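You operate a simulated robot arm through the tools that you are given. There is no shell and no other tool. Be economical: measure what you need, move in short steps, check, and stop when the job is done.

You run a simulated two-armed robot. Do the job below in one go: nothing can be reset, and whatever is moved stays where it is left.

## Task
Pick up the clear measuring jug with one hand, pass it to the other hand and put it on the second shelf from the bottom of the blue rack. Set down upright: clear measuring jug.

It is judged by the outcome, as a careful person would: the job done as asked, and still so three seconds after it is handed in. It fails if anything else is knocked over, pushed out of place, dropped, spilled or broken.

## Robot
Two 7-joint arms with two-finger parallel grippers on one trunk, on a base that drives. Base frame: it is fixed to the floor where the robot stands at the start and does not move with it; the origin is under the middle of the robot, x ahead of it, y to its left, z up. Lengths are in mm, angles in rad, forces in N, time in s.
The left shoulder is at the start at [50, 165, 1105], the right one opposite. With the tool pointing down near the work surface each hand reaches from about 240 to 700 mm from the robot's upright axis, wherever it stands, measured 20 degrees to its own side. Places, roughly: clear measuring jug (8x12x13 cm) [500, 100, 900]; second shelf of the blue rack [800, -4500, 500]. Payload 3.91 kg a hand.
The TCP of each hand is the grasp point between the finger pads, 30 mm short of the fingertips. In the tool frame z runs along the fingers and y along their closing line. The gripper opens to 110 mm. The fingers are 20 mm wide and 10 mm thick; the gripper's body (48 by 112 mm) begins 55 mm behind the TCP.
Orientation is that of the tool frame in the base frame, as a unit quaternion [w, x, y, z]. With the fingers straight down and closing along the base's y, the tool's x points along the base's -x, its y along +y and its z along -z.

## Interface
- The arms move only by the tool play_rows. It takes "left_moves", "right_moves" or both (then of equal length, played together; a hand with none holds still); each is a list of rows, each a list of 3 entries, a list of its own where there are three numbers: the shift along the tool's x, y, z in mm, then the turn, a rotation vector about the tool's x, y, z in rad, then the gripper command, from -1 (shut) to 1 (fully open), values between in proportion. In form: [[[x, y, z], [ax, ay, az], grip], ...]. A call has 1 to 12 rows; each row is the pose to reach, as a shift and turn from the pose commanded when the call began, along the tool's axes at that moment. A row lasts 0.2 s, in which the tool goes at most 50 mm and 0.15 rad; a call with a longer step from one row to the next is refused whole, and so is a gripper value outside its range. A pose out of reach is approached as far as the arm can. The call stops where the force on the tool passes 40 N (or 10 N more than at its start, if that is more) or the arm is blocked; 0.2 s more then pass. Each finger travels about 45 mm/s and halts on what it meets, pressing with about 41 N; the grip force reading is that of the motor and also rises with nothing between the fingers. The clock runs only during rows and for 0.2 s after the last one: add rows that repeat a pose to give the fingers time. It gives the time, the measured TCP pose, the force on the tool (base axes), the opening and the grip force at its end, in the units of the frame above (readings bear some noise), with the torque about the TCP (base axes, N m) and any sound that the robot's microphone picked up.
- Cameras (640 x 400 px; columns grow to the right, rows downward): "scene" is now at [115.6, 0.5, 1284.3]; the picture's right is [0.00, -1.00, 0.00], its down [-0.62, -0.00, -0.79] and it looks along [0.79, 0.00, -0.62] (base axes); focal length 234 px, centre (320, 200). "left" rides on the left gripper at [72, -17, -103] in its tool frame; the picture's right is [0.23, 0.97, 0.00], its down [-0.76, 0.18, -0.62] and it looks along [-0.61, 0.14, 0.78] (tool axes); focal length 222 px, centre (320, 200). "right" rides on the right gripper at [72, 17, -103] in its tool frame; the picture's right is [-0.23, 0.97, 0.00], its down [-0.76, -0.18, -0.62] and it looks along [-0.61, -0.14, 0.78] (tool axes); focal length 222 px, centre (320, 200).
- capture(camera): a new picture of that camera. The clock stands still meanwhile.
- slide_trunk(by): slides the trunk up (or, below 0, down) by that many mm; the arms and the scene camera ride with it, the base frame stays. It gives what a move gives, with no picture.
- roll_base(legs): drives the robot by 1 to 6 legs, each [ahead, left, turn to the left] in mm, mm and rad, along the robot's own axes; the way and the turn of a leg run together, so that a leg with both is an arc; at most 1500 mm and 3.142 rad a leg. The arms and the cameras ride along, it lands a little off, and it stops where it bumps. It gives what a move gives.
- aim_head(pan, tilt): turns the head with the scene camera to pan (to the left, within 1.396 rad either way) and tilt (down, from -0.506 to 1.204), counted from straight ahead of the robot. It gives what a move gives.
- point_at(camera, pixels): there is no depth. For up to 12 entries [column, row, z] of the newest picture of that camera ("zoom" is the newest enlarged one), the place [x, y] in the base frame at which the ray of that pixel passes the height z, good to about 2 mm, but the place of the scene camera against the robot may be out by one fixed shift of up to 18 mm in any direction. The clock stands still meanwhile.
- enlarge(camera, box): a new picture of the part [left, top, right, bottom] of that camera's present view, enlarged. The clock stands still meanwhile.
- hand_in(): hands the job in; it is judged then, once.

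Work in short steps. Measure before you move; look again where a grasp or a placing could have gone wrong, and mend it. You have 80 turns and 78 pictures in all, those below and enlarged ones among them. Open the grippers and draw the arms clear of the work before you hand the job in, unless the task says otherwise; then end with one line.

The tools are called after "Request:" as a command line: name --argument value ..., lists and objects as JSON in quotes. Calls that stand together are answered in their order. play_rows: Moves the arms, as the interface text tells. Its arguments: {"type":"object","properties":{"left_moves":{"type":"array","items":{"type":"array"}},"right_moves":{"type":"array","items":{"type":"array"}}},"required":[]} The other tools are called the same way: slide_trunk (by) slides the trunk up or down; roll_base (legs) drives the base; aim_head (pan, tilt) turns the head that bears the scene camera; capture (camera) takes a picture; point_at (camera, pixels) gives the place at which the rays of pixels pass given heights; enlarge (camera, box) takes an enlarged picture of a part of a camera's view; hand_in () hands the job in.

At the start:

```text
time: 0.0
left_tcp_pos: [311.3, 122.8, 744.5]
left_tool_rot: [0.502, 0.077, 0.848, -0.15]
left_contact_force: [0.6, -0.2, 0.6]
left_ft_torque: [-0.03, -0.03, 0.03]
left_gripper_width: 109.9
left_gripper_force: 0.1
right_tcp_pos: [349.3, -50.2, 1131.2]
right_tool_rot: [0.0, 0.002, 1.0, 0.0]
right_contact_force: [0.1, -0.5, 0.6]
right_ft_torque: [-0.01, -0.03, -0.02]
right_gripper_width: 109.9
right_gripper_force: 0.2
trunk travel left (down, up): [-325.0, 178.0]
robot x, y, heading: [0.1, -3.2, -0.004]
head pan, tilt: [0.003, 0.665]
```

scene: 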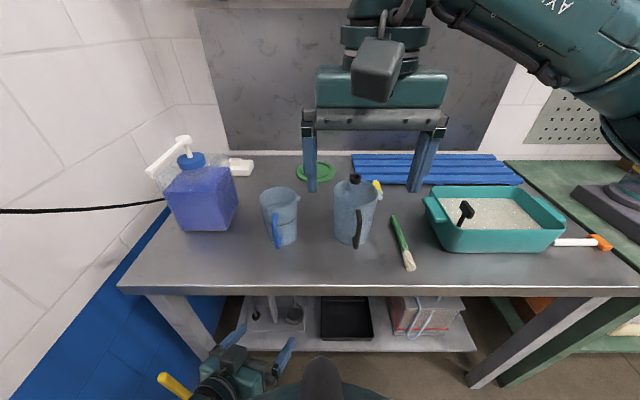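
right: 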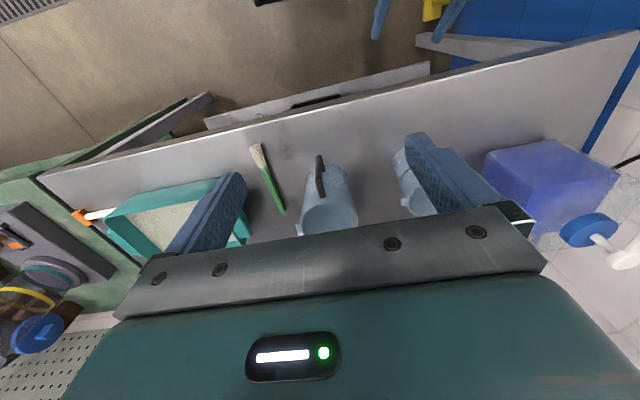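
left: 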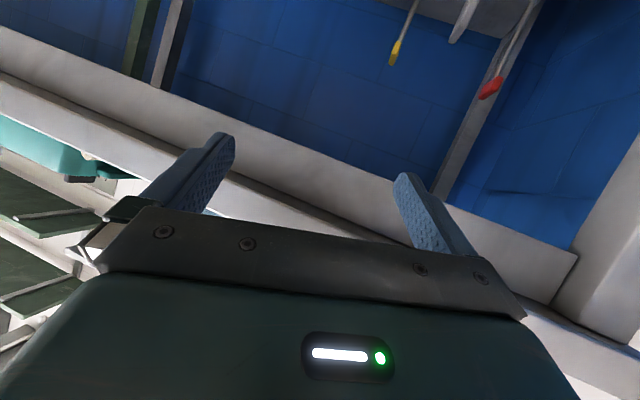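

I see two jug-like vessels, one near (280,215) with a blue handle and one near (355,210) with a dark handle. I'll enlarge both and find which one is at the given place.

Request:
enlarge --camera "scene" --box '[220, 150, 460, 300]'

Request:
point_at --camera "scene" --pixels '[[283, 242, 820], [355, 244, 820], [279, 196, 950], [355, 188, 950], [275, 248, 840], [280, 290, 820], [120, 288, 820], [636, 292, 820]]'

```text
2.67 times, centred on (340, 225) of scene
```

zoom: 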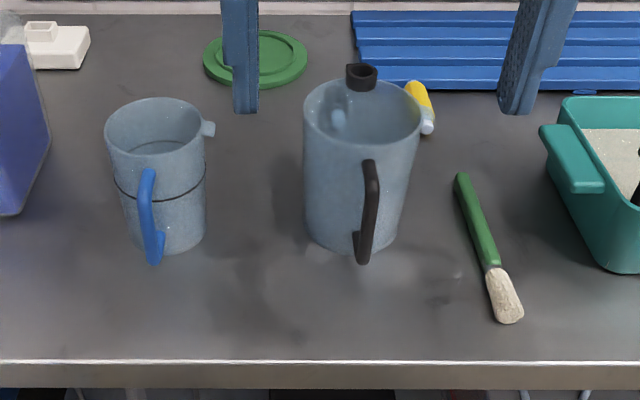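

```text
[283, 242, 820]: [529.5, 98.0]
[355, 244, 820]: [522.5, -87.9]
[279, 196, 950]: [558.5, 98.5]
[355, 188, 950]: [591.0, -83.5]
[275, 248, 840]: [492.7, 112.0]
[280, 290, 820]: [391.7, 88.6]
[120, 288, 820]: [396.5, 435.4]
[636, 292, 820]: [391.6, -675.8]
```

The jug with the blue handle, at about (550, 100), is the measuring jug. Before planning the grasp I'll look toward the rack on the right.

Request:
aim_head --pan -1.39 --tilt 0.25

Request:
capture --camera "scene"

```text
time: 1.5
left_tcp_pos: [312.0, 122.7, 744.5]
left_tool_rot: [0.502, 0.077, 0.848, -0.15]
left_contact_force: [-0.1, 0.9, 0.6]
left_ft_torque: [0.03, -0.02, 0.02]
left_gripper_width: 109.9
left_gripper_force: 0.1
right_tcp_pos: [348.3, -49.7, 1132.1]
right_tool_rot: [0.0, 0.001, 1.0, 0.0]
right_contact_force: [0.5, -0.7, 0.0]
right_ft_torque: [0.0, -0.01, 0.0]
right_gripper_width: 110.2
right_gripper_force: 0.1
trunk travel left (down, up): [-325.0, 178.0]
robot x, y, heading: [-1.9, -2.1, 0.001]
head pan, tilt: [-1.389, 0.25]
```

```text
73 pictures are left
```

scene: 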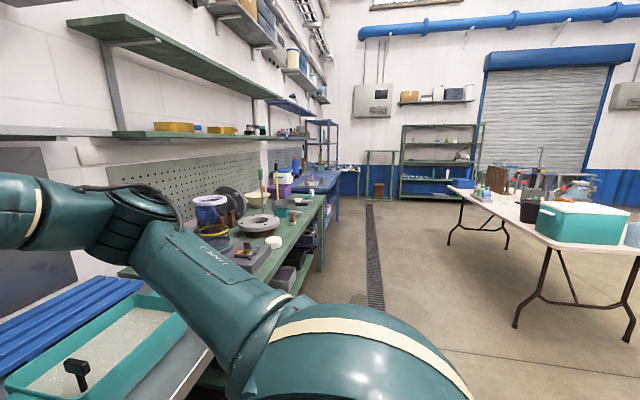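

Request:
enlarge --camera "scene" --box '[240, 90, 400, 230]'

```text
2.86 times, centred on (320, 160) of scene
```

zoom: 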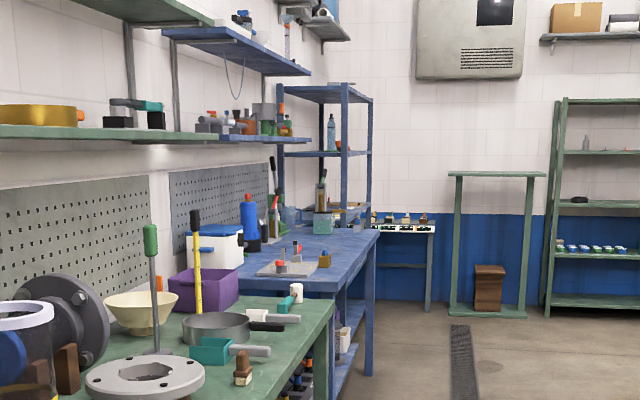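

The rack is beyond the second (blue) bench, with its shelves apparently about 400 mm apart. I'll turn the head back and enlarge the jug to find the directions of its handle and spout.

Request:
aim_head --pan 0.15 --tilt 0.7

Request:
enlarge --camera "scene" --box '[260, 150, 380, 250]'

```text
time: 3.2
left_tcp_pos: [312.0, 123.4, 744.8]
left_tool_rot: [0.502, 0.078, 0.848, -0.15]
left_contact_force: [-0.2, 0.1, -0.2]
left_ft_torque: [-0.02, 0.02, -0.02]
left_gripper_width: 110.1
left_gripper_force: 0.1
right_tcp_pos: [349.2, -50.4, 1132.0]
right_tool_rot: [-0.001, 0.0, 1.0, 0.0]
right_contact_force: [0.9, 0.1, 0.0]
right_ft_torque: [-0.02, 0.0, 0.03]
right_gripper_width: 110.1
right_gripper_force: 0.1
trunk travel left (down, up): [-325.0, 178.0]
robot x, y, heading: [1.3, 1.0, 0.002]
head pan, tilt: [0.15, 0.7]
```

```text
4.00 times, centred on (320, 200) of scene
```

zoom: 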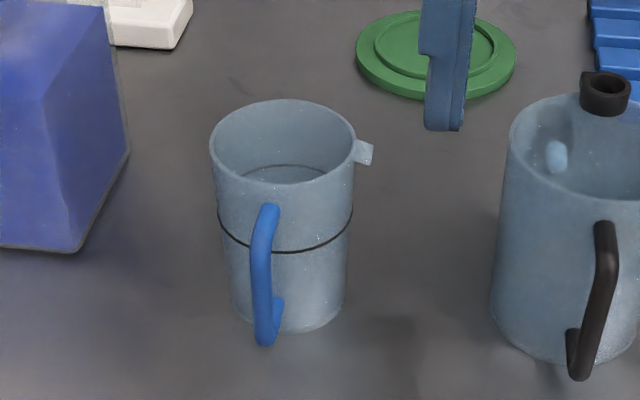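

The spout is at zoom (365,152) and the handle at (268,215)–(265,335). I'll measure these points.

Request:
point_at --camera "zoom" --pixels '[[210, 142, 950], [355, 148, 950], [290, 99, 950], [276, 184, 950], [370, 154, 950], [268, 207, 930], [265, 342, 840], [300, 332, 820], [234, 300, 820], [344, 298, 820], [110, 250, 820], [130, 155, 820]]'

```text
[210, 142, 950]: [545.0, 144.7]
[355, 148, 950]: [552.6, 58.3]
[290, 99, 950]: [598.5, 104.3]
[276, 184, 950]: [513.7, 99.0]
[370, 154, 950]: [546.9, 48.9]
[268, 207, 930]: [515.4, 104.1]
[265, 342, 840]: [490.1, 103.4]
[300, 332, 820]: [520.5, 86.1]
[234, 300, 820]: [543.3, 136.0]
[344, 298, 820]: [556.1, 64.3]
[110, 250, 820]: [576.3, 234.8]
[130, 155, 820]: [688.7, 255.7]
```

The jug's axis is near (553,100), its radius about 40, the handle points toward −x (about 176°) and the spout toward −y (about 265°). I'll raise the left hand straight up clear of the table edge and move the right hand aside.

Request:
play_rows --left_moves '[[[-40, -8.1, -20.6], [0, 0, 0], 1], [[-80, -16.2, -41.2], [0, 0, 0], 1], [[-120, -24.3, -61.8], [0, 0, 0], 1], [[-160, -32.4, -82.4], [0, 0, 0], 1], [[-200, -40.5, -103], [0, 0, 0], 1], [[-240, -48.6, -123.6], [0, 0, 0], 1], [[-280, -56.7, -144.2], [0, 0, 0], 1]]' --right_moves '[[[0, -25, 0], [0, 0, 0], 1], [[0, -50, 0], [0, 0, 0], 1], [[0, -75, 0], [0, 0, 0], 1], [[0, -100, 0], [0, 0, 0], 1], [[0, -125, 0], [0, 0, 0], 1], [[0, -150, 0], [0, 0, 0], 1], [[0, -170, 0], [0, 0, 0], 1]]'

```text
time: 4.8
left_tcp_pos: [421.8, 95.3, 1040.1]
left_tool_rot: [0.506, 0.082, 0.851, -0.117]
left_contact_force: [0.1, -0.5, -0.5]
left_ft_torque: [0.01, 0.0, -0.03]
left_gripper_width: 110.0
left_gripper_force: 0.1
left hand out of reach, approached as far as the arm can: row 2, 3, 4, 5, 6, 7
right_tcp_pos: [347.9, -221.0, 1132.4]
right_tool_rot: [0.0, 0.001, 1.0, 0.002]
right_contact_force: [0.1, 0.4, 0.2]
right_ft_torque: [-0.02, 0.01, 0.0]
right_gripper_width: 110.2
right_gripper_force: 0.1
trunk travel left (down, up): [-325.0, 178.0]
robot x, y, heading: [-1.3, -1.4, 0.0]
head pan, tilt: [0.15, 0.7]
```

The left arm drifted forward to (422,95,1040), which still clears everything. Next I'll turn its fingers straight down at a yaw of +41° over 10 rows.

Request:
play_rows --left_moves '[[[-5, 3, 3], [-0.069, 0.091, -0.08], 1], [[-9, 6, 7], [-0.137, 0.181, -0.16], 1], [[-14, 10, 10], [-0.206, 0.272, -0.24], 1], [[-19, 13, 14], [-0.274, 0.363, -0.32], 1], [[-23, 16, 17], [-0.343, 0.454, -0.4], 1], [[-28, 19, 20], [-0.412, 0.544, -0.48], 1], [[-33, 23, 24], [-0.48, 0.635, -0.56], 1], [[-38, 26, 27], [-0.549, 0.726, -0.64], 1], [[-42, 29, 31], [-0.617, 0.816, -0.72], 1], [[-47, 32, 34], [-0.686, 0.907, -0.8], 1]]'

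Request:
capture --camera "left"

Request:
capture --camera "scene"

```text
time: 7.0
left_tcp_pos: [598.4, 38.5, 1107.9]
left_tool_rot: [0.008, -0.344, 0.939, -0.01]
left_contact_force: [-0.8, -0.6, 0.6]
left_ft_torque: [0.09, -0.11, 0.02]
left_gripper_width: 109.9
left_gripper_force: 0.0
left hand out of reach, approached as far as the arm can: row 2, 3, 4, 5, 6, 7, 8, 9, 10
right_tcp_pos: [347.7, -222.7, 1132.7]
right_tool_rot: [0.001, 0.001, 1.0, 0.001]
right_contact_force: [-0.6, -1.0, 0.0]
right_ft_torque: [0.04, -0.08, 0.0]
right_gripper_width: 109.7
right_gripper_force: 0.1
trunk travel left (down, up): [-325.0, 178.0]
robot x, y, heading: [0.4, -2.2, 0.003]
head pan, tilt: [0.15, 0.7]
```

```text
70 pictures are left
```

left: 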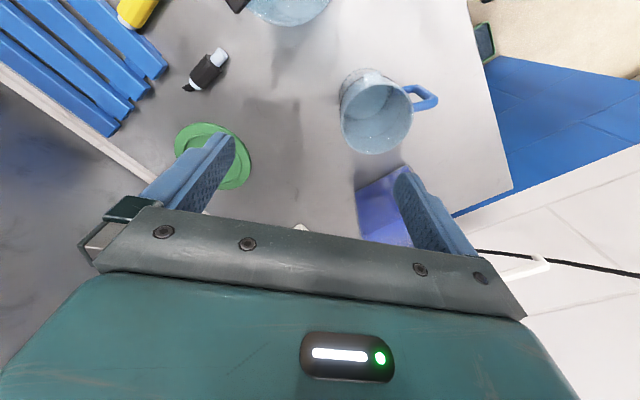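

```text
69 pictures are left
```

scene: 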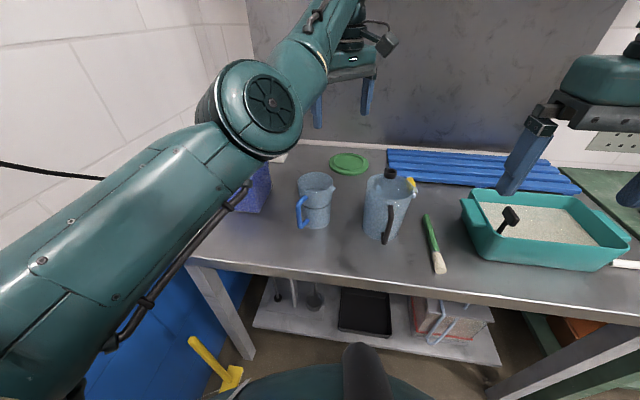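

The left fingers now point down at (598,38,1108). The left camera sees the jug's rim around (376,118), so I'll enlarge and measure there.

Request:
enlarge --camera "left" --box '[312, 55, 456, 165]'

```text
3.64 times, centred on (384, 110) of left
```

zoom: 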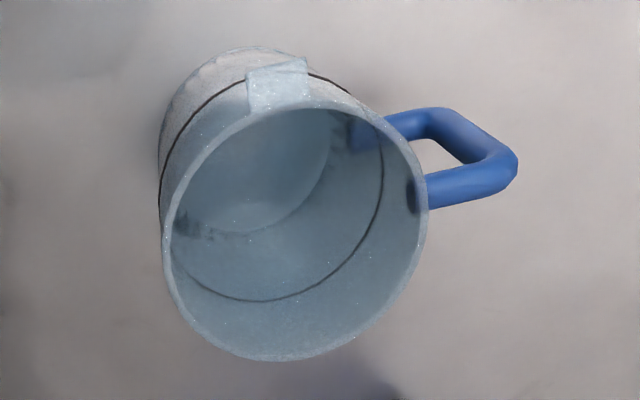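

The jug looks empty; the ring is only a printed line. I'll measure the rim, handle and base points.

Request:
point_at --camera "zoom" --pixels '[[163, 245, 950], [428, 190, 950], [320, 105, 950], [275, 361, 950], [190, 160, 950], [410, 280, 950], [278, 65, 950], [517, 165, 930], [428, 108, 850], [225, 52, 820], [160, 150, 820]]'

```text
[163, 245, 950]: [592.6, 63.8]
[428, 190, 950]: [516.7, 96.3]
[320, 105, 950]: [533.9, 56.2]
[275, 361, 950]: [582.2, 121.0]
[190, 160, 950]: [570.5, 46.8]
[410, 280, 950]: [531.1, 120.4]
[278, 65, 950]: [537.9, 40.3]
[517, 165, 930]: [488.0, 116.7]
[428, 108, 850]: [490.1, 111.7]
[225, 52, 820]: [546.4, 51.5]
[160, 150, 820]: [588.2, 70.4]
```

Rim centre is about (554.5,85), radius 41, handle at about 165° and spout at about 255°, so the scene camera reads about 16 mm too far in y. I'll centre the left hand above the jug, stay above the rim, and turn it slightly to a yaw near 33°.

Request:
play_rows --left_moves '[[[1, 22, 20], [0, 0, 0.04], 1], [[2, 44, 50], [0, 0, 0.09], 1], [[3.5, 63.8, 80], [0, 0, 0.12], 1], [[3.5, 63.8, 80], [0, 0, 0.12], 1]]'

Request:
capture --camera "left"

```text
time: 8.0
left_tcp_pos: [614.9, 76.9, 1029.8]
left_tool_rot: [0.0, -0.293, 0.956, -0.001]
left_contact_force: [0.0, 0.1, -0.1]
left_ft_torque: [0.0, 0.0, 0.02]
left_gripper_width: 109.9
left_gripper_force: 0.0
left hand out of reach, approached as far as the arm can: row 1, 2, 3, 4
right_tcp_pos: [347.9, -220.8, 1132.5]
right_tool_rot: [0.0, 0.001, 1.0, 0.0]
right_contact_force: [0.3, 0.1, 0.6]
right_ft_torque: [-0.01, 0.01, 0.03]
right_gripper_width: 110.1
right_gripper_force: 0.2
trunk travel left (down, up): [-325.0, 178.0]
robot x, y, heading: [3.7, -0.2, 0.002]
head pan, tilt: [0.15, 0.7]
```

```text
67 pictures are left
```

left: 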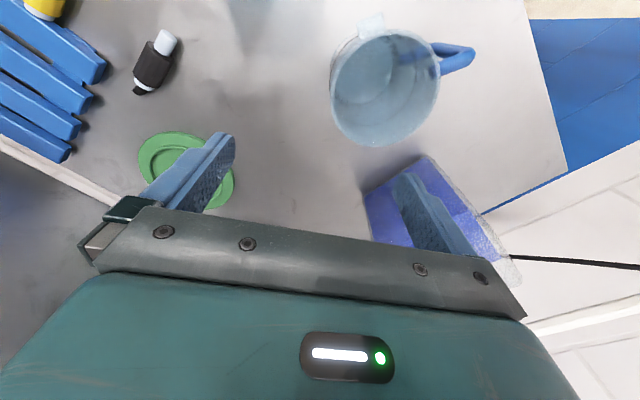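

The arm still reports being out of reach at (615,77), so I don't know whether the commanded pose matches the measured one. I'll test with a small shift of 30 mm up and 30 mm toward −x.

Request:
play_rows --left_moves '[[[12, 8, -15], [0, 0, 0], 1], [[25, 17, -30], [0, 0, 0], 1], [[25, 17, -30], [0, 0, 0], 1]]'

```text
time: 8.8
left_tcp_pos: [612.0, 71.3, 1063.2]
left_tool_rot: [0.0, -0.292, 0.956, 0.001]
left_contact_force: [-0.1, 0.7, 0.5]
left_ft_torque: [0.02, 0.0, 0.0]
left_gripper_width: 109.8
left_gripper_force: 0.1
left hand out of reach, approached as far as the arm can: row 1, 2, 3
right_tcp_pos: [348.5, -219.6, 1132.3]
right_tool_rot: [-0.001, 0.001, 1.0, 0.0]
right_contact_force: [0.8, -0.4, -0.1]
right_ft_torque: [0.0, -0.02, 0.0]
right_gripper_width: 109.9
right_gripper_force: 0.1
trunk travel left (down, up): [-325.0, 178.0]
robot x, y, heading: [-2.1, -1.5, 0.001]
head pan, tilt: [0.15, 0.7]
```

Height follows but x does not, so a joint limit tied to this yaw is likely. I'll turn toward yaw 0 and see whether the arm frees up.

Request:
play_rows --left_moves '[[[0, 0, 0], [0, 0, 0.15], 1], [[0, 0, 0], [0, 0, 0.3], 1], [[0, 0, 0], [0, 0, 0.45], 1], [[0, 0, 0], [0, 0, 0.6], 1], [[0, 0, 0], [0, 0, 0.6], 1]]'

Request:
capture --camera "scene"

```text
time: 10.0
left_tcp_pos: [612.8, 72.6, 1061.9]
left_tool_rot: [0.0, 0.004, 1.0, -0.001]
left_contact_force: [0.7, -0.5, -0.4]
left_ft_torque: [-0.03, 0.02, -0.01]
left_gripper_width: 110.1
left_gripper_force: 0.2
right_tcp_pos: [347.5, -221.1, 1132.2]
right_tool_rot: [-0.001, 0.002, 1.0, 0.0]
right_contact_force: [0.5, 0.3, -0.3]
right_ft_torque: [-0.03, -0.01, 0.0]
right_gripper_width: 109.8
right_gripper_force: 0.0
trunk travel left (down, up): [-325.0, 178.0]
robot x, y, heading: [0.6, 0.8, 0.001]
head pan, tilt: [0.15, 0.7]
```

```text
66 pictures are left
```

scene: 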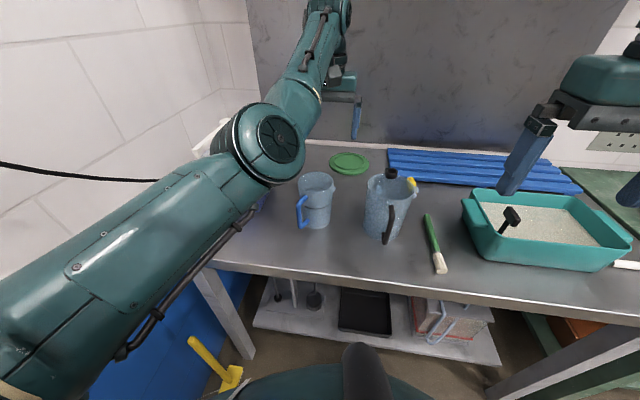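

At yaw 0 it is reachable and commanded equals measured, so the limit is about +34° at this place. I'll move over the jug at (554.5,85) with a yaw of +20°.

Request:
play_rows --left_moves '[[[30, 6, 10], [0, 0, 0], 1], [[58, 12.4, 20], [0, 0, 0], 1], [[58, 12.4, 25], [0, 0, -0.12], 1], [[58, 12.4, 30], [0, 0, -0.24], 1], [[58, 12.4, 30], [0, 0, -0.35], 1], [[58, 12.4, 30], [0, 0, -0.35], 1]]'

Request:
capture --camera "left"

```text
time: 11.4
left_tcp_pos: [616.1, 78.0, 1037.3]
left_tool_rot: [0.001, -0.172, 0.985, 0.0]
left_contact_force: [-0.7, -0.5, -0.4]
left_ft_torque: [0.03, 0.02, 0.0]
left_gripper_width: 110.0
left_gripper_force: 0.1
left hand out of reach, approached as far as the arm can: row 1, 2, 3, 4, 5, 6
right_tcp_pos: [349.3, -221.1, 1132.9]
right_tool_rot: [0.0, 0.001, 1.0, 0.0]
right_contact_force: [0.6, -0.3, 0.4]
right_ft_torque: [0.03, -0.01, -0.02]
right_gripper_width: 109.9
right_gripper_force: 0.2
trunk travel left (down, up): [-325.0, 178.0]
robot x, y, heading: [-3.5, -0.0, 0.004]
head pan, tilt: [0.15, 0.7]
```

```text
65 pictures are left
```

left: 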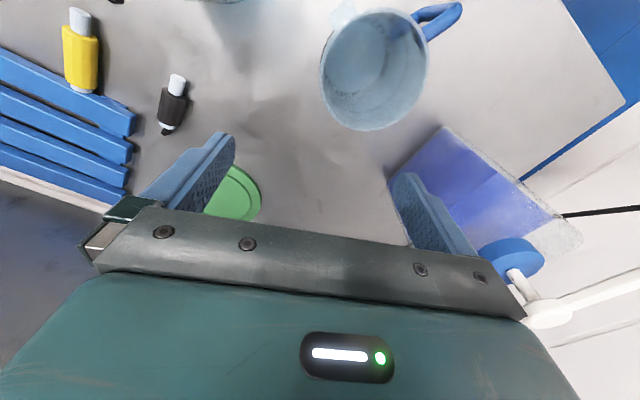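

The arm can't get closer than x≈612 even at yaw 0, because a low elbow forces the wrist to its limit. I'll raise the trunk 170 mm so the shoulder sits higher, then try again.

Request:
slide_trunk --by 170

Request:
play_rows --left_moves '[[[0, 0, 40], [0, 0, 0], 1], [[10, 0, 80], [0, 0, 0], 1], [[30, 0, 120], [0, 0, 0], 1], [[60, 0, 160], [0, 0, 0], 1], [[60, 0, 160], [0, 0, 0], 1]]'

```text
time: 13.3
left_tcp_pos: [614.6, 76.2, 1208.0]
left_tool_rot: [0.0, -0.17, 0.985, 0.0]
left_contact_force: [-0.3, 1.0, -1.1]
left_ft_torque: [0.0, 0.03, -0.01]
left_gripper_width: 110.2
left_gripper_force: 0.1
right_tcp_pos: [347.5, -220.7, 1302.4]
right_tool_rot: [0.0, 0.001, 1.0, 0.0]
right_contact_force: [0.1, -0.2, -0.3]
right_ft_torque: [-0.03, 0.0, -0.02]
right_gripper_width: 110.1
right_gripper_force: 0.1
trunk travel left (down, up): [-495.0, 8.0]
robot x, y, heading: [1.6, 2.4, -0.001]
head pan, tilt: [0.15, 0.7]
```

```text
time: 14.5
left_tcp_pos: [567.3, 56.3, 1041.7]
left_tool_rot: [0.001, -0.174, 0.985, 0.001]
left_contact_force: [1.3, -0.7, -0.1]
left_ft_torque: [0.02, -0.01, 0.02]
left_gripper_width: 109.9
left_gripper_force: 0.1
left hand out of reach, approached as far as the arm can: row 3, 4, 5
right_tcp_pos: [349.3, -220.7, 1303.2]
right_tool_rot: [0.0, 0.001, 1.0, 0.0]
right_contact_force: [-0.2, 0.3, 0.9]
right_ft_torque: [-0.02, 0.02, 0.0]
right_gripper_width: 109.8
right_gripper_force: 0.1
trunk travel left (down, up): [-495.0, 8.0]
robot x, y, heading: [-3.0, -0.3, 0.001]
head pan, tilt: [0.15, 0.7]
```

That helped: it reaches x=567. Backing the base up 80 mm will put the jug at an easy radius.

Request:
roll_base --legs '[[-80, 0, 0]]'

Request:
play_rows --left_moves '[[[-20, 10, 0], [0, 0, -0.07], 1], [[-40, 20, 0], [0, 0, -0.14], 1], [[-40, 20, 0], [0, 0, -0.14], 1]]'

Request:
capture --camera "left"

```text
time: 15.5
left_tcp_pos: [485.6, 57.4, 1040.9]
left_tool_rot: [0.0, -0.173, 0.985, 0.001]
left_contact_force: [-1.0, 0.5, 0.7]
left_ft_torque: [0.0, -0.01, 0.0]
left_gripper_width: 110.0
left_gripper_force: 0.1
right_tcp_pos: [268.5, -221.0, 1302.4]
right_tool_rot: [0.0, 0.0, 1.0, 0.0]
right_contact_force: [0.4, 0.6, 0.5]
right_ft_torque: [-0.02, -0.02, 0.02]
right_gripper_width: 109.9
right_gripper_force: 0.1
trunk travel left (down, up): [-495.0, 8.0]
robot x, y, heading: [-79.6, -1.6, 0.001]
head pan, tilt: [0.15, 0.7]
```

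```text
time: 16.3
left_tcp_pos: [516.2, 90.4, 1041.5]
left_tool_rot: [0.0, -0.24, 0.971, 0.001]
left_contact_force: [-0.4, 0.5, -0.8]
left_ft_torque: [-0.01, 0.02, 0.0]
left_gripper_width: 110.0
left_gripper_force: 0.0
right_tcp_pos: [269.1, -220.9, 1302.2]
right_tool_rot: [0.0, 0.0, 1.0, 0.001]
right_contact_force: [-0.8, -0.7, -0.8]
right_ft_torque: [0.02, 0.03, -0.02]
right_gripper_width: 110.1
right_gripper_force: 0.1
trunk travel left (down, up): [-495.0, 8.0]
robot x, y, heading: [-77.2, -2.6, 0.0]
head pan, tilt: [0.15, 0.7]
```

```text
64 pictures are left
```

left: 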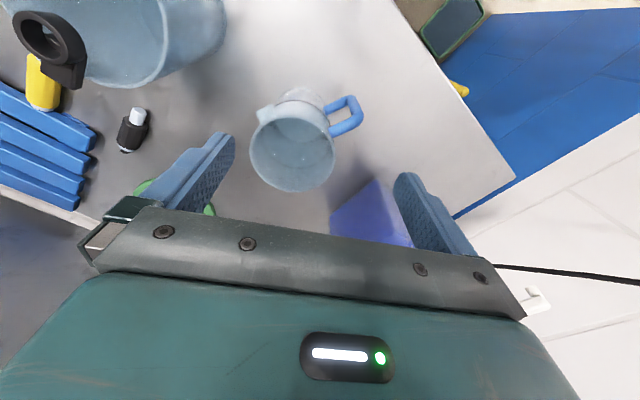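

Now it is reachable and following commands, with the rim near (292,150). I'll measure again.

Request:
enlarge --camera "left" --box '[220, 70, 380, 200]'

```text
3.08 times, centred on (300, 135) of left
```

zoom: 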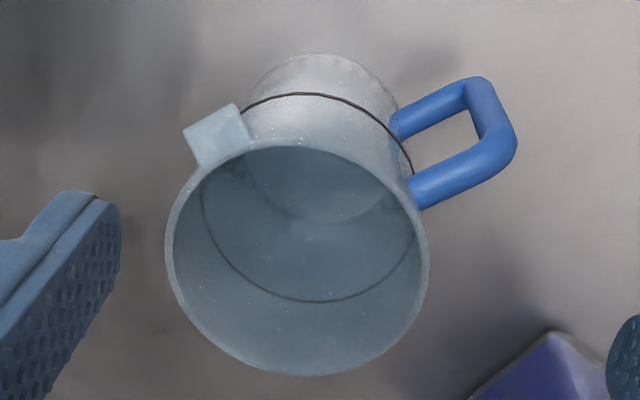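

Request:
point_at --camera "zoom" --pixels '[[165, 250, 950], [430, 260, 950], [300, 146, 950], [308, 376, 950], [215, 130, 950], [516, 130, 930], [415, 195, 935], [320, 53, 820], [248, 80, 820], [392, 100, 820]]'

```text
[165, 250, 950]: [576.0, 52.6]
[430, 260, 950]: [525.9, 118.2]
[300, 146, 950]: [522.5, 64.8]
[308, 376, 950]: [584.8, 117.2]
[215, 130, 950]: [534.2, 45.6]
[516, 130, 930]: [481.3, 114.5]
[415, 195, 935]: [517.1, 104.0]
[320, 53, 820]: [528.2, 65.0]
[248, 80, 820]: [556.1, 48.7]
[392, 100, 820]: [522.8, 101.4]
```

The jug's centre is (552.5,87.5), handle at about 158°, spout at about 247°. At the current yaw (fingers at 118° and 298°) both are clear, so I'll centre over it and stop just above the rim to check.

Request:
play_rows --left_moves '[[[-16, -10, 0], [0, 0, 0], 1], [[-30.8, -19.5, 0], [0, 0, 0], 1], [[-30.8, -19.5, 28], [0, 0, 0], 1], [[-30.8, -19.5, 54], [0, 0, 0], 1], [[-30.8, -19.5, 54], [0, 0, 0], 1]]'

Request:
capture --camera "left"

Request:
capture --camera "scene"

```text
time: 17.5
left_tcp_pos: [551.4, 87.8, 986.8]
left_tool_rot: [0.001, -0.241, 0.971, 0.001]
left_contact_force: [-0.1, -0.8, -0.4]
left_ft_torque: [-0.04, -0.01, -0.01]
left_gripper_width: 110.3
left_gripper_force: 0.0
right_tcp_pos: [268.4, -220.4, 1302.5]
right_tool_rot: [0.0, -0.001, 1.0, 0.0]
right_contact_force: [0.5, -0.4, -0.5]
right_ft_torque: [0.0, 0.01, 0.0]
right_gripper_width: 110.0
right_gripper_force: 0.2
trunk travel left (down, up): [-495.0, 8.0]
robot x, y, heading: [-81.1, -0.2, 0.005]
head pan, tilt: [0.15, 0.7]
```

```text
62 pictures are left
```

left: 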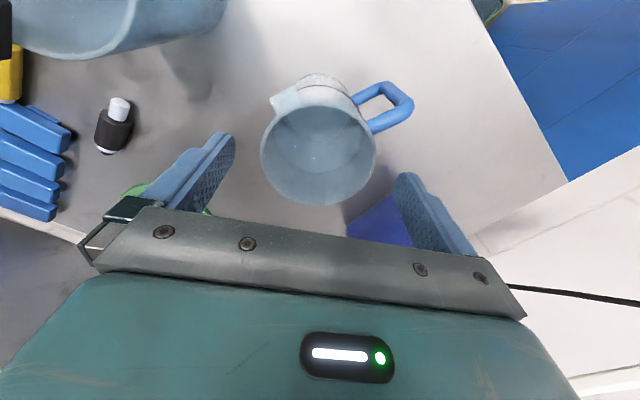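

```text
61 pictures are left
```

scene: 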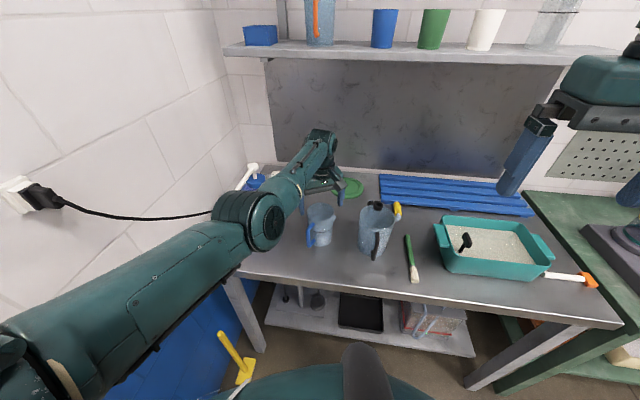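

The predicted rim centre (320,159) matches the picture (318,155). I'll lower to z≈928 with the fingers either side of the rim.

Request:
play_rows --left_moves '[[[0, 0, 20], [0, 0, 0], 1], [[0, 0, 40], [0, 0, 0], 1], [[0, 0, 59], [0, 0, 0], 1], [[0, 0, 59], [0, 0, 0], 1]]'

Request:
capture --camera "left"

```text
time: 18.5
left_tcp_pos: [544.4, 89.6, 932.1]
left_tool_rot: [0.001, -0.241, 0.97, 0.002]
left_contact_force: [0.2, 0.2, 0.5]
left_ft_torque: [-0.04, -0.02, 0.0]
left_gripper_width: 109.8
left_gripper_force: 0.0
left hand out of reach, approached as far as the arm can: row 2, 3, 4
right_tcp_pos: [270.4, -221.3, 1301.5]
right_tool_rot: [0.0, 0.001, 1.0, 0.0]
right_contact_force: [-0.3, -0.2, -0.3]
right_ft_torque: [0.0, 0.02, -0.02]
right_gripper_width: 109.9
right_gripper_force: 0.0
trunk travel left (down, up): [-495.0, 8.0]
robot x, y, heading: [-79.6, 1.2, 0.001]
head pan, tilt: [0.15, 0.7]
```

```text
60 pictures are left
```

left: 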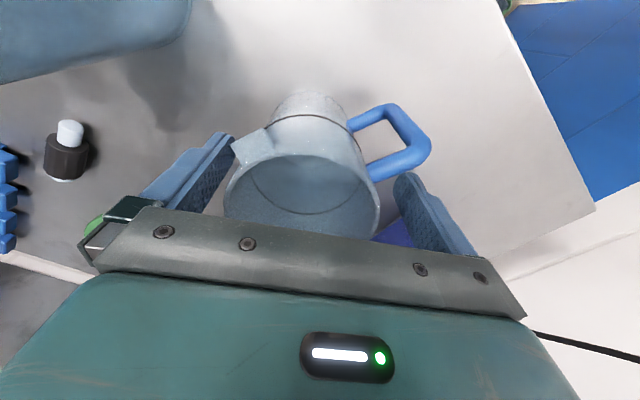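

The arm ran out of reach slightly, ending 8 mm short in x. I'll drive the base ahead 8 mm to centre it.

Request:
roll_base --legs '[[8, 0, 0]]'

Request:
capture --camera "left"

```text
time: 19.3
left_tcp_pos: [550.8, 89.8, 930.9]
left_tool_rot: [-0.001, -0.241, 0.971, 0.001]
left_contact_force: [1.0, -0.6, 0.3]
left_ft_torque: [-0.01, -0.05, -0.01]
left_gripper_width: 109.9
left_gripper_force: 0.1
right_tcp_pos: [277.0, -220.7, 1302.0]
right_tool_rot: [0.0, -0.001, 1.0, 0.0]
right_contact_force: [0.4, 0.2, -0.1]
right_ft_torque: [-0.01, 0.05, -0.01]
right_gripper_width: 110.0
right_gripper_force: 0.1
trunk travel left (down, up): [-495.0, 8.0]
robot x, y, heading: [-70.1, -0.1, 0.001]
head pan, tilt: [0.15, 0.7]
```

```text
59 pictures are left
```

left: 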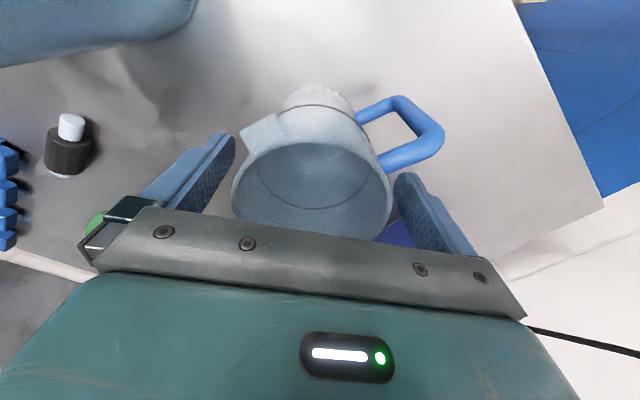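

It is centred, so I'll close on the jug.

Request:
play_rows --left_moves '[[[0, 0, 0], [0, 0, 0], -1], [[0, 0, 0], [0, 0, 0], -1], [[0, 0, 0], [0, 0, 0], -1], [[0, 0, 0], [0, 0, 0], -1], [[0, 0, 0], [0, 0, 0], -1], [[0, 0, 0], [0, 0, 0], -1]]'

Request:
capture --camera "left"

```text
time: 20.7
left_tcp_pos: [551.4, 88.5, 931.8]
left_tool_rot: [0.001, -0.241, 0.97, 0.002]
left_contact_force: [0.3, -0.6, 3.8]
left_ft_torque: [0.1, -0.03, -0.03]
left_gripper_width: 80.2
left_gripper_force: 41.1
right_tcp_pos: [276.1, -221.4, 1302.7]
right_tool_rot: [0.0, 0.0, 1.0, 0.001]
right_contact_force: [0.2, 0.3, 0.3]
right_ft_torque: [0.0, 0.01, 0.0]
right_gripper_width: 110.0
right_gripper_force: 0.1
trunk travel left (down, up): [-495.0, 8.0]
robot x, y, heading: [-73.7, -0.0, -0.002]
head pan, tilt: [0.15, 0.7]
```

```text
58 pictures are left
```

left: 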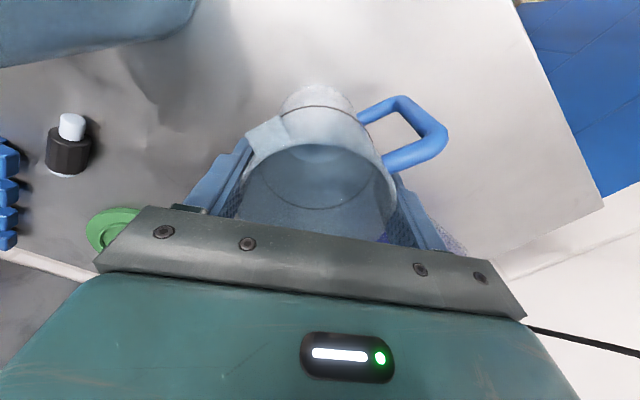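

It grips at 80 mm with 41 N. Now I'll lift straight up 120 mm.

Request:
play_rows --left_moves '[[[0, 0, -15], [0, 0, 0], -1], [[0, 0, -40], [0, 0, 0], -1], [[0, 0, -70], [0, 0, 0], -1], [[0, 0, -100], [0, 0, 0], -1], [[0, 0, -130], [0, 0, 0], -1]]'

Request:
capture --camera "scene"

```text
time: 21.9
left_tcp_pos: [550.9, 89.0, 1062.8]
left_tool_rot: [0.0, -0.241, 0.97, 0.001]
left_contact_force: [0.9, -0.2, -0.9]
left_ft_torque: [0.0, -0.01, -0.03]
left_gripper_width: 0.1
left_gripper_force: 37.3
right_tcp_pos: [277.5, -220.7, 1302.4]
right_tool_rot: [0.0, 0.0, 1.0, 0.0]
right_contact_force: [-0.7, 0.7, 0.6]
right_ft_torque: [0.02, 0.01, 0.02]
right_gripper_width: 110.2
right_gripper_force: 0.0
trunk travel left (down, up): [-495.0, 8.0]
robot x, y, heading: [-71.1, -1.6, -0.005]
head pan, tilt: [0.15, 0.7]
```

```text
57 pictures are left
```

scene: 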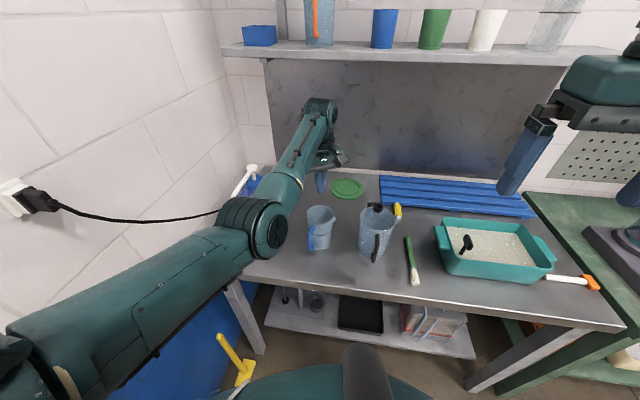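

The grip slipped (opening 0.1) and the jug still stands near (320,230). I'll look closely at it from the left camera before trying again.

Request:
enlarge --camera "left" --box '[200, 30, 440, 190]'

Request:
enlarge --camera "scene" --box '[280, 190, 370, 260]'

```text
2.50 times, centred on (320, 110) of left
```

zoom: 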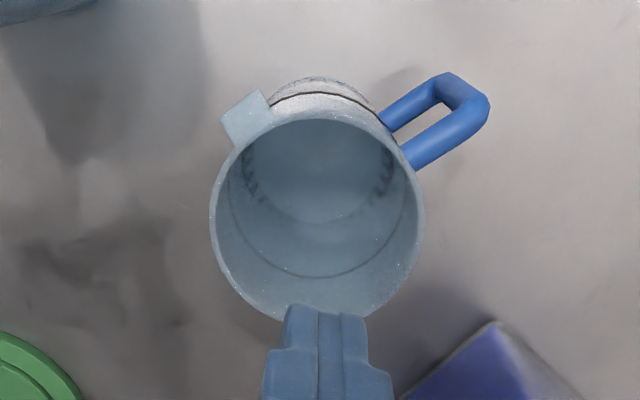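

```text
5.71 times, centred on (325, 225) of scene
```

zoom: 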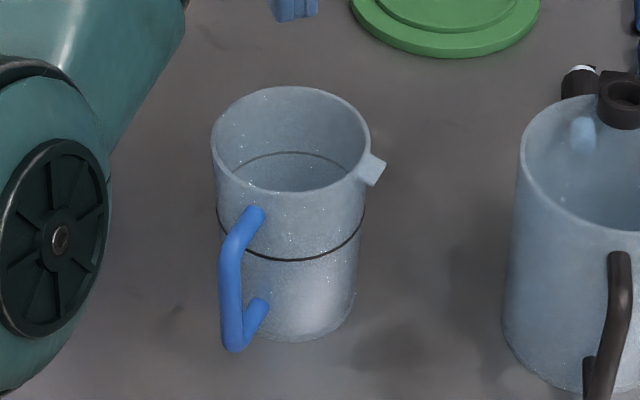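

The jug hasn't moved. I'll reopen, lower the trunk 60 mm for more downward reach, then grip lower on the body and lift gently while watching the force.

Request:
play_rows --left_moves '[[[0, 0, 0], [0, 0, 0], 1], [[0, 0, 0], [0, 0, 0], 1], [[0, 0, 0], [0, 0, 0], 1], [[0, 0, 0], [0, 0, 0], 1], [[0, 0, 0], [0, 0, 0], 1], [[0, 0, 0], [0, 0, 0], 1], [[0, 0, 0], [0, 0, 0], 1]]'

Request:
slide_trunk --by -60

Request:
capture --camera "left"

```text
time: 23.5
left_tcp_pos: [551.0, 90.0, 1061.3]
left_tool_rot: [0.0, -0.241, 0.97, 0.001]
left_contact_force: [0.4, 0.1, 0.0]
left_ft_torque: [-0.01, 0.01, 0.0]
left_gripper_width: 110.1
left_gripper_force: 0.1
right_tcp_pos: [276.3, -220.5, 1302.3]
right_tool_rot: [0.0, -0.001, 1.0, 0.0]
right_contact_force: [0.4, -0.3, -0.7]
right_ft_torque: [0.01, 0.0, 0.0]
right_gripper_width: 109.9
right_gripper_force: 0.0
trunk travel left (down, up): [-495.0, 8.0]
robot x, y, heading: [-75.1, 0.7, -0.004]
head pan, tilt: [0.15, 0.7]
```

```text
time: 24.5
left_tcp_pos: [551.0, 88.8, 1000.8]
left_tool_rot: [0.0, -0.241, 0.971, 0.001]
left_contact_force: [0.7, -0.4, -0.2]
left_ft_torque: [-0.01, 0.0, 0.0]
left_gripper_width: 110.0
left_gripper_force: 0.1
right_tcp_pos: [276.2, -221.0, 1242.1]
right_tool_rot: [0.0, 0.0, 1.0, 0.0]
right_contact_force: [-0.3, 0.2, -0.4]
right_ft_torque: [-0.02, 0.0, 0.0]
right_gripper_width: 110.0
right_gripper_force: 0.1
trunk travel left (down, up): [-435.0, 68.0]
robot x, y, heading: [-69.6, -0.5, -0.006]
head pan, tilt: [0.15, 0.7]
```

```text
54 pictures are left
```

left: 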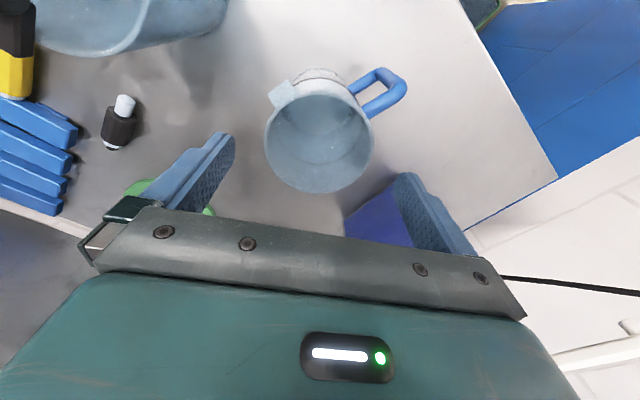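

It is still centred, with the rim centre near (319,145). I'll descend 92 mm to a deeper grip.

Request:
play_rows --left_moves '[[[0, 0, 30], [0, 0, 0], 1], [[0, 0, 55], [0, 0, 0], 1], [[0, 0, 75], [0, 0, 0], 1], [[0, 0, 92], [0, 0, 0], 1], [[0, 0, 92], [0, 0, 0], 1]]'

Request:
capture --camera "left"

```text
time: 25.7
left_tcp_pos: [550.6, 88.3, 909.1]
left_tool_rot: [-0.001, -0.241, 0.971, 0.002]
left_contact_force: [-0.3, 0.5, 0.5]
left_ft_torque: [-0.03, -0.02, 0.0]
left_gripper_width: 110.0
left_gripper_force: 0.0
right_tcp_pos: [276.2, -221.2, 1242.4]
right_tool_rot: [0.0, 0.001, 1.0, 0.001]
right_contact_force: [0.7, 0.7, 0.1]
right_ft_torque: [0.02, 0.0, -0.02]
right_gripper_width: 110.3
right_gripper_force: 0.1
trunk travel left (down, up): [-435.0, 68.0]
robot x, y, heading: [-72.7, 1.8, 0.003]
head pan, tilt: [0.15, 0.7]
```

```text
53 pictures are left
```

left: 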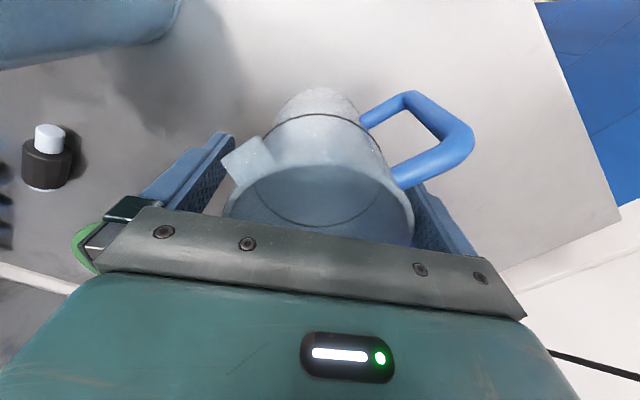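

Next I'll close and then lift just 12 mm, checking the force.

Request:
play_rows --left_moves '[[[0, 0, 0], [0, 0, 0], -1], [[0, 0, 0], [0, 0, 0], -1], [[0, 0, 0], [0, 0, 0], -1], [[0, 0, 0], [0, 0, 0], -1], [[0, 0, 0], [0, 0, 0], -1], [[0, 0, -3], [0, 0, 0], -1], [[0, 0, -6], [0, 0, 0], -1], [[0, 0, -9], [0, 0, 0], -1], [[0, 0, -12], [0, 0, 0], -1]]'

Request:
capture --camera "left"

```text
time: 27.7
left_tcp_pos: [551.9, 88.8, 920.7]
left_tool_rot: [-0.001, -0.241, 0.971, 0.002]
left_contact_force: [-0.3, 0.0, -2.4]
left_ft_torque: [0.01, 0.03, -0.03]
left_gripper_width: 78.3
left_gripper_force: 41.4
right_tcp_pos: [278.3, -220.5, 1241.8]
right_tool_rot: [0.0, 0.0, 1.0, 0.001]
right_contact_force: [0.4, -0.7, 0.7]
right_ft_torque: [0.02, 0.01, -0.01]
right_gripper_width: 110.1
right_gripper_force: 0.1
trunk travel left (down, up): [-435.0, 68.0]
robot x, y, heading: [-71.2, 2.1, -0.003]
head pan, tilt: [0.15, 0.7]
```

```text
52 pictures are left
```

left: 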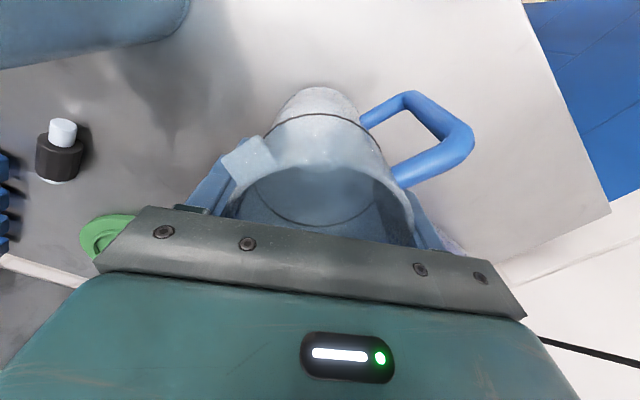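

The jug rises with the hand: 2.4 N of load, a 78 mm grip, and it keeps the same place in the picture. I'll lift on slowly.

Request:
play_rows --left_moves '[[[0, 0, -8], [0, 0, 0], -1], [[0, 0, -16], [0, 0, 0], -1], [[0, 0, -24], [0, 0, 0], -1], [[0, 0, -32], [0, 0, 0], -1], [[0, 0, -42], [0, 0, 0], -1], [[0, 0, -52], [0, 0, 0], -1], [[0, 0, -64], [0, 0, 0], -1], [[0, 0, -76], [0, 0, 0], -1], [[0, 0, -88], [0, 0, 0], -1], [[0, 0, -100], [0, 0, 0], -1], [[0, 0, -110], [0, 0, 0], -1], [[0, 0, -120], [0, 0, 0], -1]]'

Request:
capture --camera "left"

```text
time: 30.3
left_tcp_pos: [550.4, 88.8, 1041.9]
left_tool_rot: [0.0, -0.241, 0.971, 0.001]
left_contact_force: [-0.5, 0.1, -1.8]
left_ft_torque: [0.02, 0.03, 0.0]
left_gripper_width: 78.6
left_gripper_force: 41.4
right_tcp_pos: [277.3, -219.8, 1241.5]
right_tool_rot: [0.0, 0.0, 1.0, 0.0]
right_contact_force: [0.6, -0.3, 0.6]
right_ft_torque: [0.04, -0.03, -0.02]
right_gripper_width: 110.0
right_gripper_force: 0.1
trunk travel left (down, up): [-435.0, 68.0]
robot x, y, heading: [-74.7, -1.1, -0.004]
head pan, tilt: [0.15, 0.7]
```

```text
51 pictures are left
```

left: 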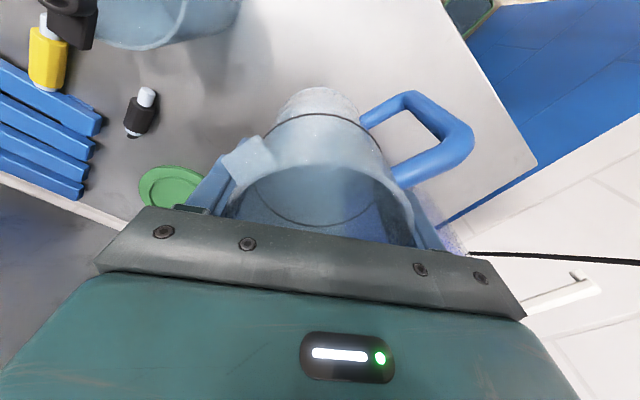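

The jug is held securely and weighs about 0.2 kg. I'll back the base away from the bench to make room for the handover, then yaw the left hand by −80° so the handle faces away from the right hand.

Request:
roll_base --legs '[[-250, 0, 0]]'

Request:
play_rows --left_moves '[[[0, 0, 0], [0, 0, 0.12], -1], [[0, 0, 0], [0, 0, 0.24], -1], [[0, 0, 0], [0, 0, 0.36], -1], [[0, 0, 0], [0, 0, 0.48], -1], [[0, 0, 0], [0, 0, 0.6], -1], [[0, 0, 0], [0, 0, 0.72], -1], [[0, 0, 0], [0, 0, 0.84], -1], [[0, 0, 0], [0, 0, 0.96], -1], [[0, 0, 0], [0, 0, 1.08], -1], [[0, 0, 0], [0, 0, 1.2], -1], [[0, 0, 0], [0, 0, 1.32], -1], [[0, 0, 0], [0, 0, 1.396], -1]]'

Request:
capture --camera "scene"

```text
time: 32.1
left_tcp_pos: [302.3, 88.4, 1041.1]
left_tool_rot: [0.0, -0.241, 0.971, 0.001]
left_contact_force: [-0.7, -0.9, -2.3]
left_ft_torque: [0.01, -0.02, 0.0]
left_gripper_width: 78.6
left_gripper_force: 40.9
right_tcp_pos: [28.0, -220.8, 1242.7]
right_tool_rot: [0.001, 0.001, 1.0, 0.0]
right_contact_force: [0.7, 0.0, 1.1]
right_ft_torque: [0.02, -0.04, -0.02]
right_gripper_width: 110.2
right_gripper_force: 0.0
trunk travel left (down, up): [-435.0, 68.0]
robot x, y, heading: [-318.9, 1.7, 0.003]
head pan, tilt: [0.15, 0.7]
```

```text
time: 34.7
left_tcp_pos: [302.3, 88.9, 1041.3]
left_tool_rot: [0.0, 0.441, 0.898, 0.001]
left_contact_force: [0.0, -1.2, -1.5]
left_ft_torque: [-0.03, 0.02, -0.01]
left_gripper_width: 78.4
left_gripper_force: 40.8
right_tcp_pos: [29.0, -219.9, 1242.3]
right_tool_rot: [0.0, 0.001, 1.0, 0.0]
right_contact_force: [-0.3, 0.1, 0.2]
right_ft_torque: [-0.03, 0.01, 0.01]
right_gripper_width: 110.0
right_gripper_force: 0.1
trunk travel left (down, up): [-435.0, 68.0]
robot x, y, heading: [-321.4, -1.2, -0.001]
head pan, tilt: [0.15, 0.7]
```

```text
50 pictures are left
```

scene: 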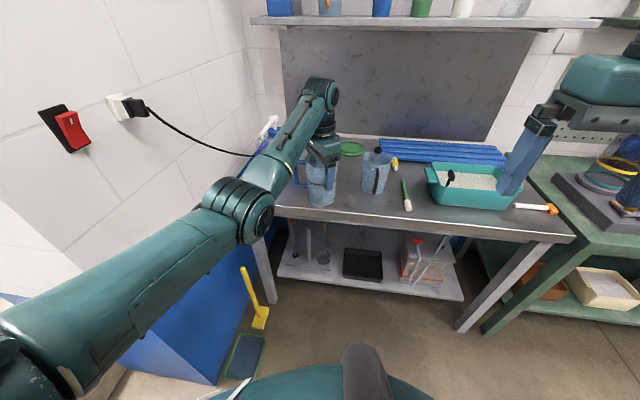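

The left hand has turned and the handle now points left (at about 78°). I'll swing the right hand to a staging point 160 mm from the jug, pointing along azimuth 78° and 20° downward.

Request:
play_rows --right_moves '[[[-20, 12.8, 20.9], [-0.0688, -0.0849, -0.098], 1], [[-40, 25.5, 41.8], [-0.1375, -0.1698, -0.196], 1], [[-60, 38.3, 62.8], [-0.206, -0.2548, -0.294], 1], [[-80, 51, 83.7], [-0.275, -0.3397, -0.392], 1], [[-100, 63.8, 104.6], [-0.344, -0.4246, -0.49], 1], [[-120, 76.5, 125.5], [-0.4125, -0.5095, -0.588], 1], [[-140, 89.3, 146.4], [-0.481, -0.5944, -0.686], 1], [[-160, 102, 167.3], [-0.55, -0.6793, -0.784], 1], [[-180, 114.8, 188.3], [-0.619, -0.7643, -0.882], 1], [[-200, 127.5, 209.2], [-0.6875, -0.8492, -0.98], 1], [[-220, 140.3, 230.1], [-0.756, -0.9341, -1.078], 1], [[-240, 153, 251], [-0.825, -1.019, -1.176], 1]]'

Request:
capture --camera "scene"

Request:
capture --camera "right"

```text
time: 37.2
left_tcp_pos: [306.3, 96.7, 1044.8]
left_tool_rot: [0.007, 0.431, 0.902, 0.006]
left_contact_force: [3.3, 1.0, -3.6]
left_ft_torque: [-0.07, 0.27, 0.04]
left_gripper_width: 78.6
left_gripper_force: 41.0
right_tcp_pos: [283.6, 13.8, 1138.3]
right_tool_rot: [0.555, -0.356, 0.682, 0.317]
right_contact_force: [-4.3, -1.2, 1.5]
right_ft_torque: [0.05, 0.05, 0.25]
right_gripper_width: 109.9
right_gripper_force: 0.0
right hand out of reach, approached as far as the arm can: row 8, 9, 10, 11
trunk travel left (down, up): [-435.0, 68.0]
robot x, y, heading: [-320.4, 0.3, -0.005]
head pan, tilt: [0.15, 0.7]
stopped in row 12 (left hand): the force on the tool passed its limit (the readings are from after the stop); the commanded pose is now the measured one
```

```text
49 pictures are left
```

scene: 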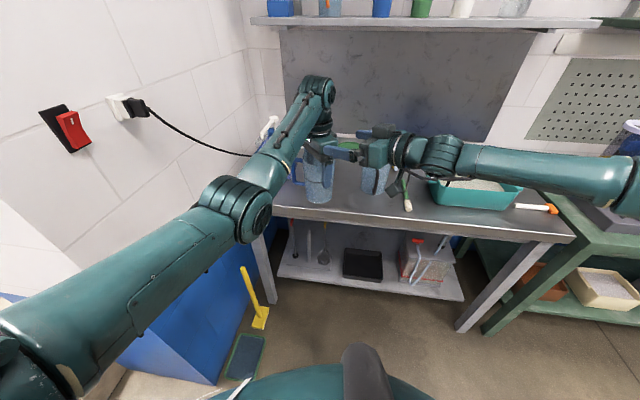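

```text
48 pictures are left
```

right: 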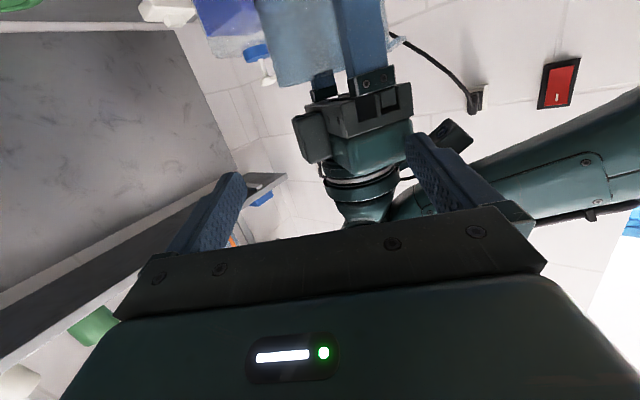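

The right hand strayed off its path and touched the left gripper, but the jug is still held at 78.6 mm. I'll back the right hand straight out.

Request:
play_rows --right_moves '[[[6, -9, -38], [0, 0, 0], 1], [[13, -18, -75], [0, 0, 0], 1], [[20, -27, -112], [0, 0, 0], 1], [[20, -27, -112], [0, 0, 0], 1]]'

Request:
capture --camera "scene"

Request:
capture --camera "left"

```text
time: 38.2
left_tcp_pos: [308.4, 96.6, 1044.2]
left_tool_rot: [0.008, 0.432, 0.902, 0.006]
left_contact_force: [-0.3, 0.0, -2.2]
left_ft_torque: [0.01, 0.0, 0.03]
left_gripper_width: 78.3
left_gripper_force: 41.1
right_tcp_pos: [245.5, -97.0, 1136.4]
right_tool_rot: [0.555, -0.354, 0.683, 0.315]
right_contact_force: [-0.8, 0.0, 0.4]
right_ft_torque: [-0.02, 0.01, 0.01]
right_gripper_width: 110.3
right_gripper_force: 0.1
trunk travel left (down, up): [-435.0, 68.0]
robot x, y, heading: [-321.1, -0.5, -0.003]
head pan, tilt: [0.15, 0.7]
```

```text
47 pictures are left
```

scene: 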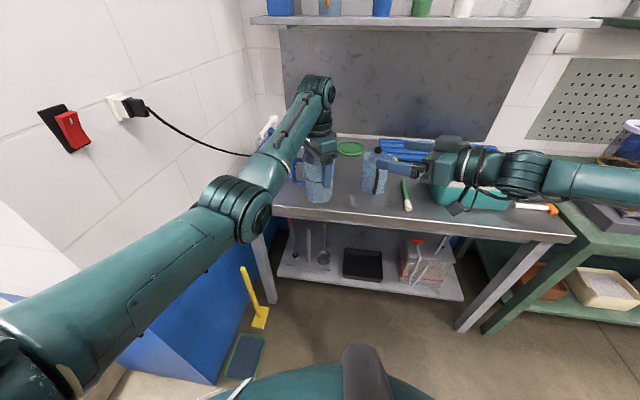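

```text
46 pictures are left
```

left: 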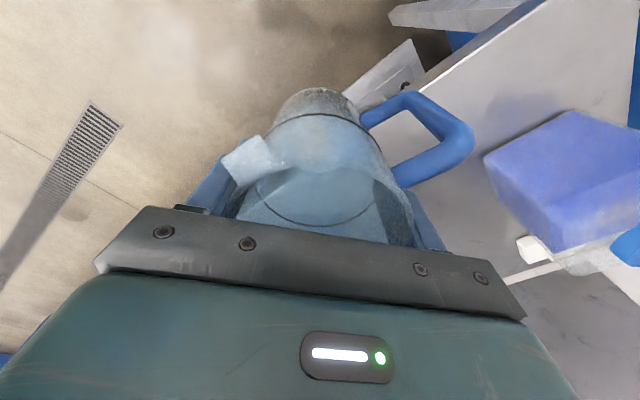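

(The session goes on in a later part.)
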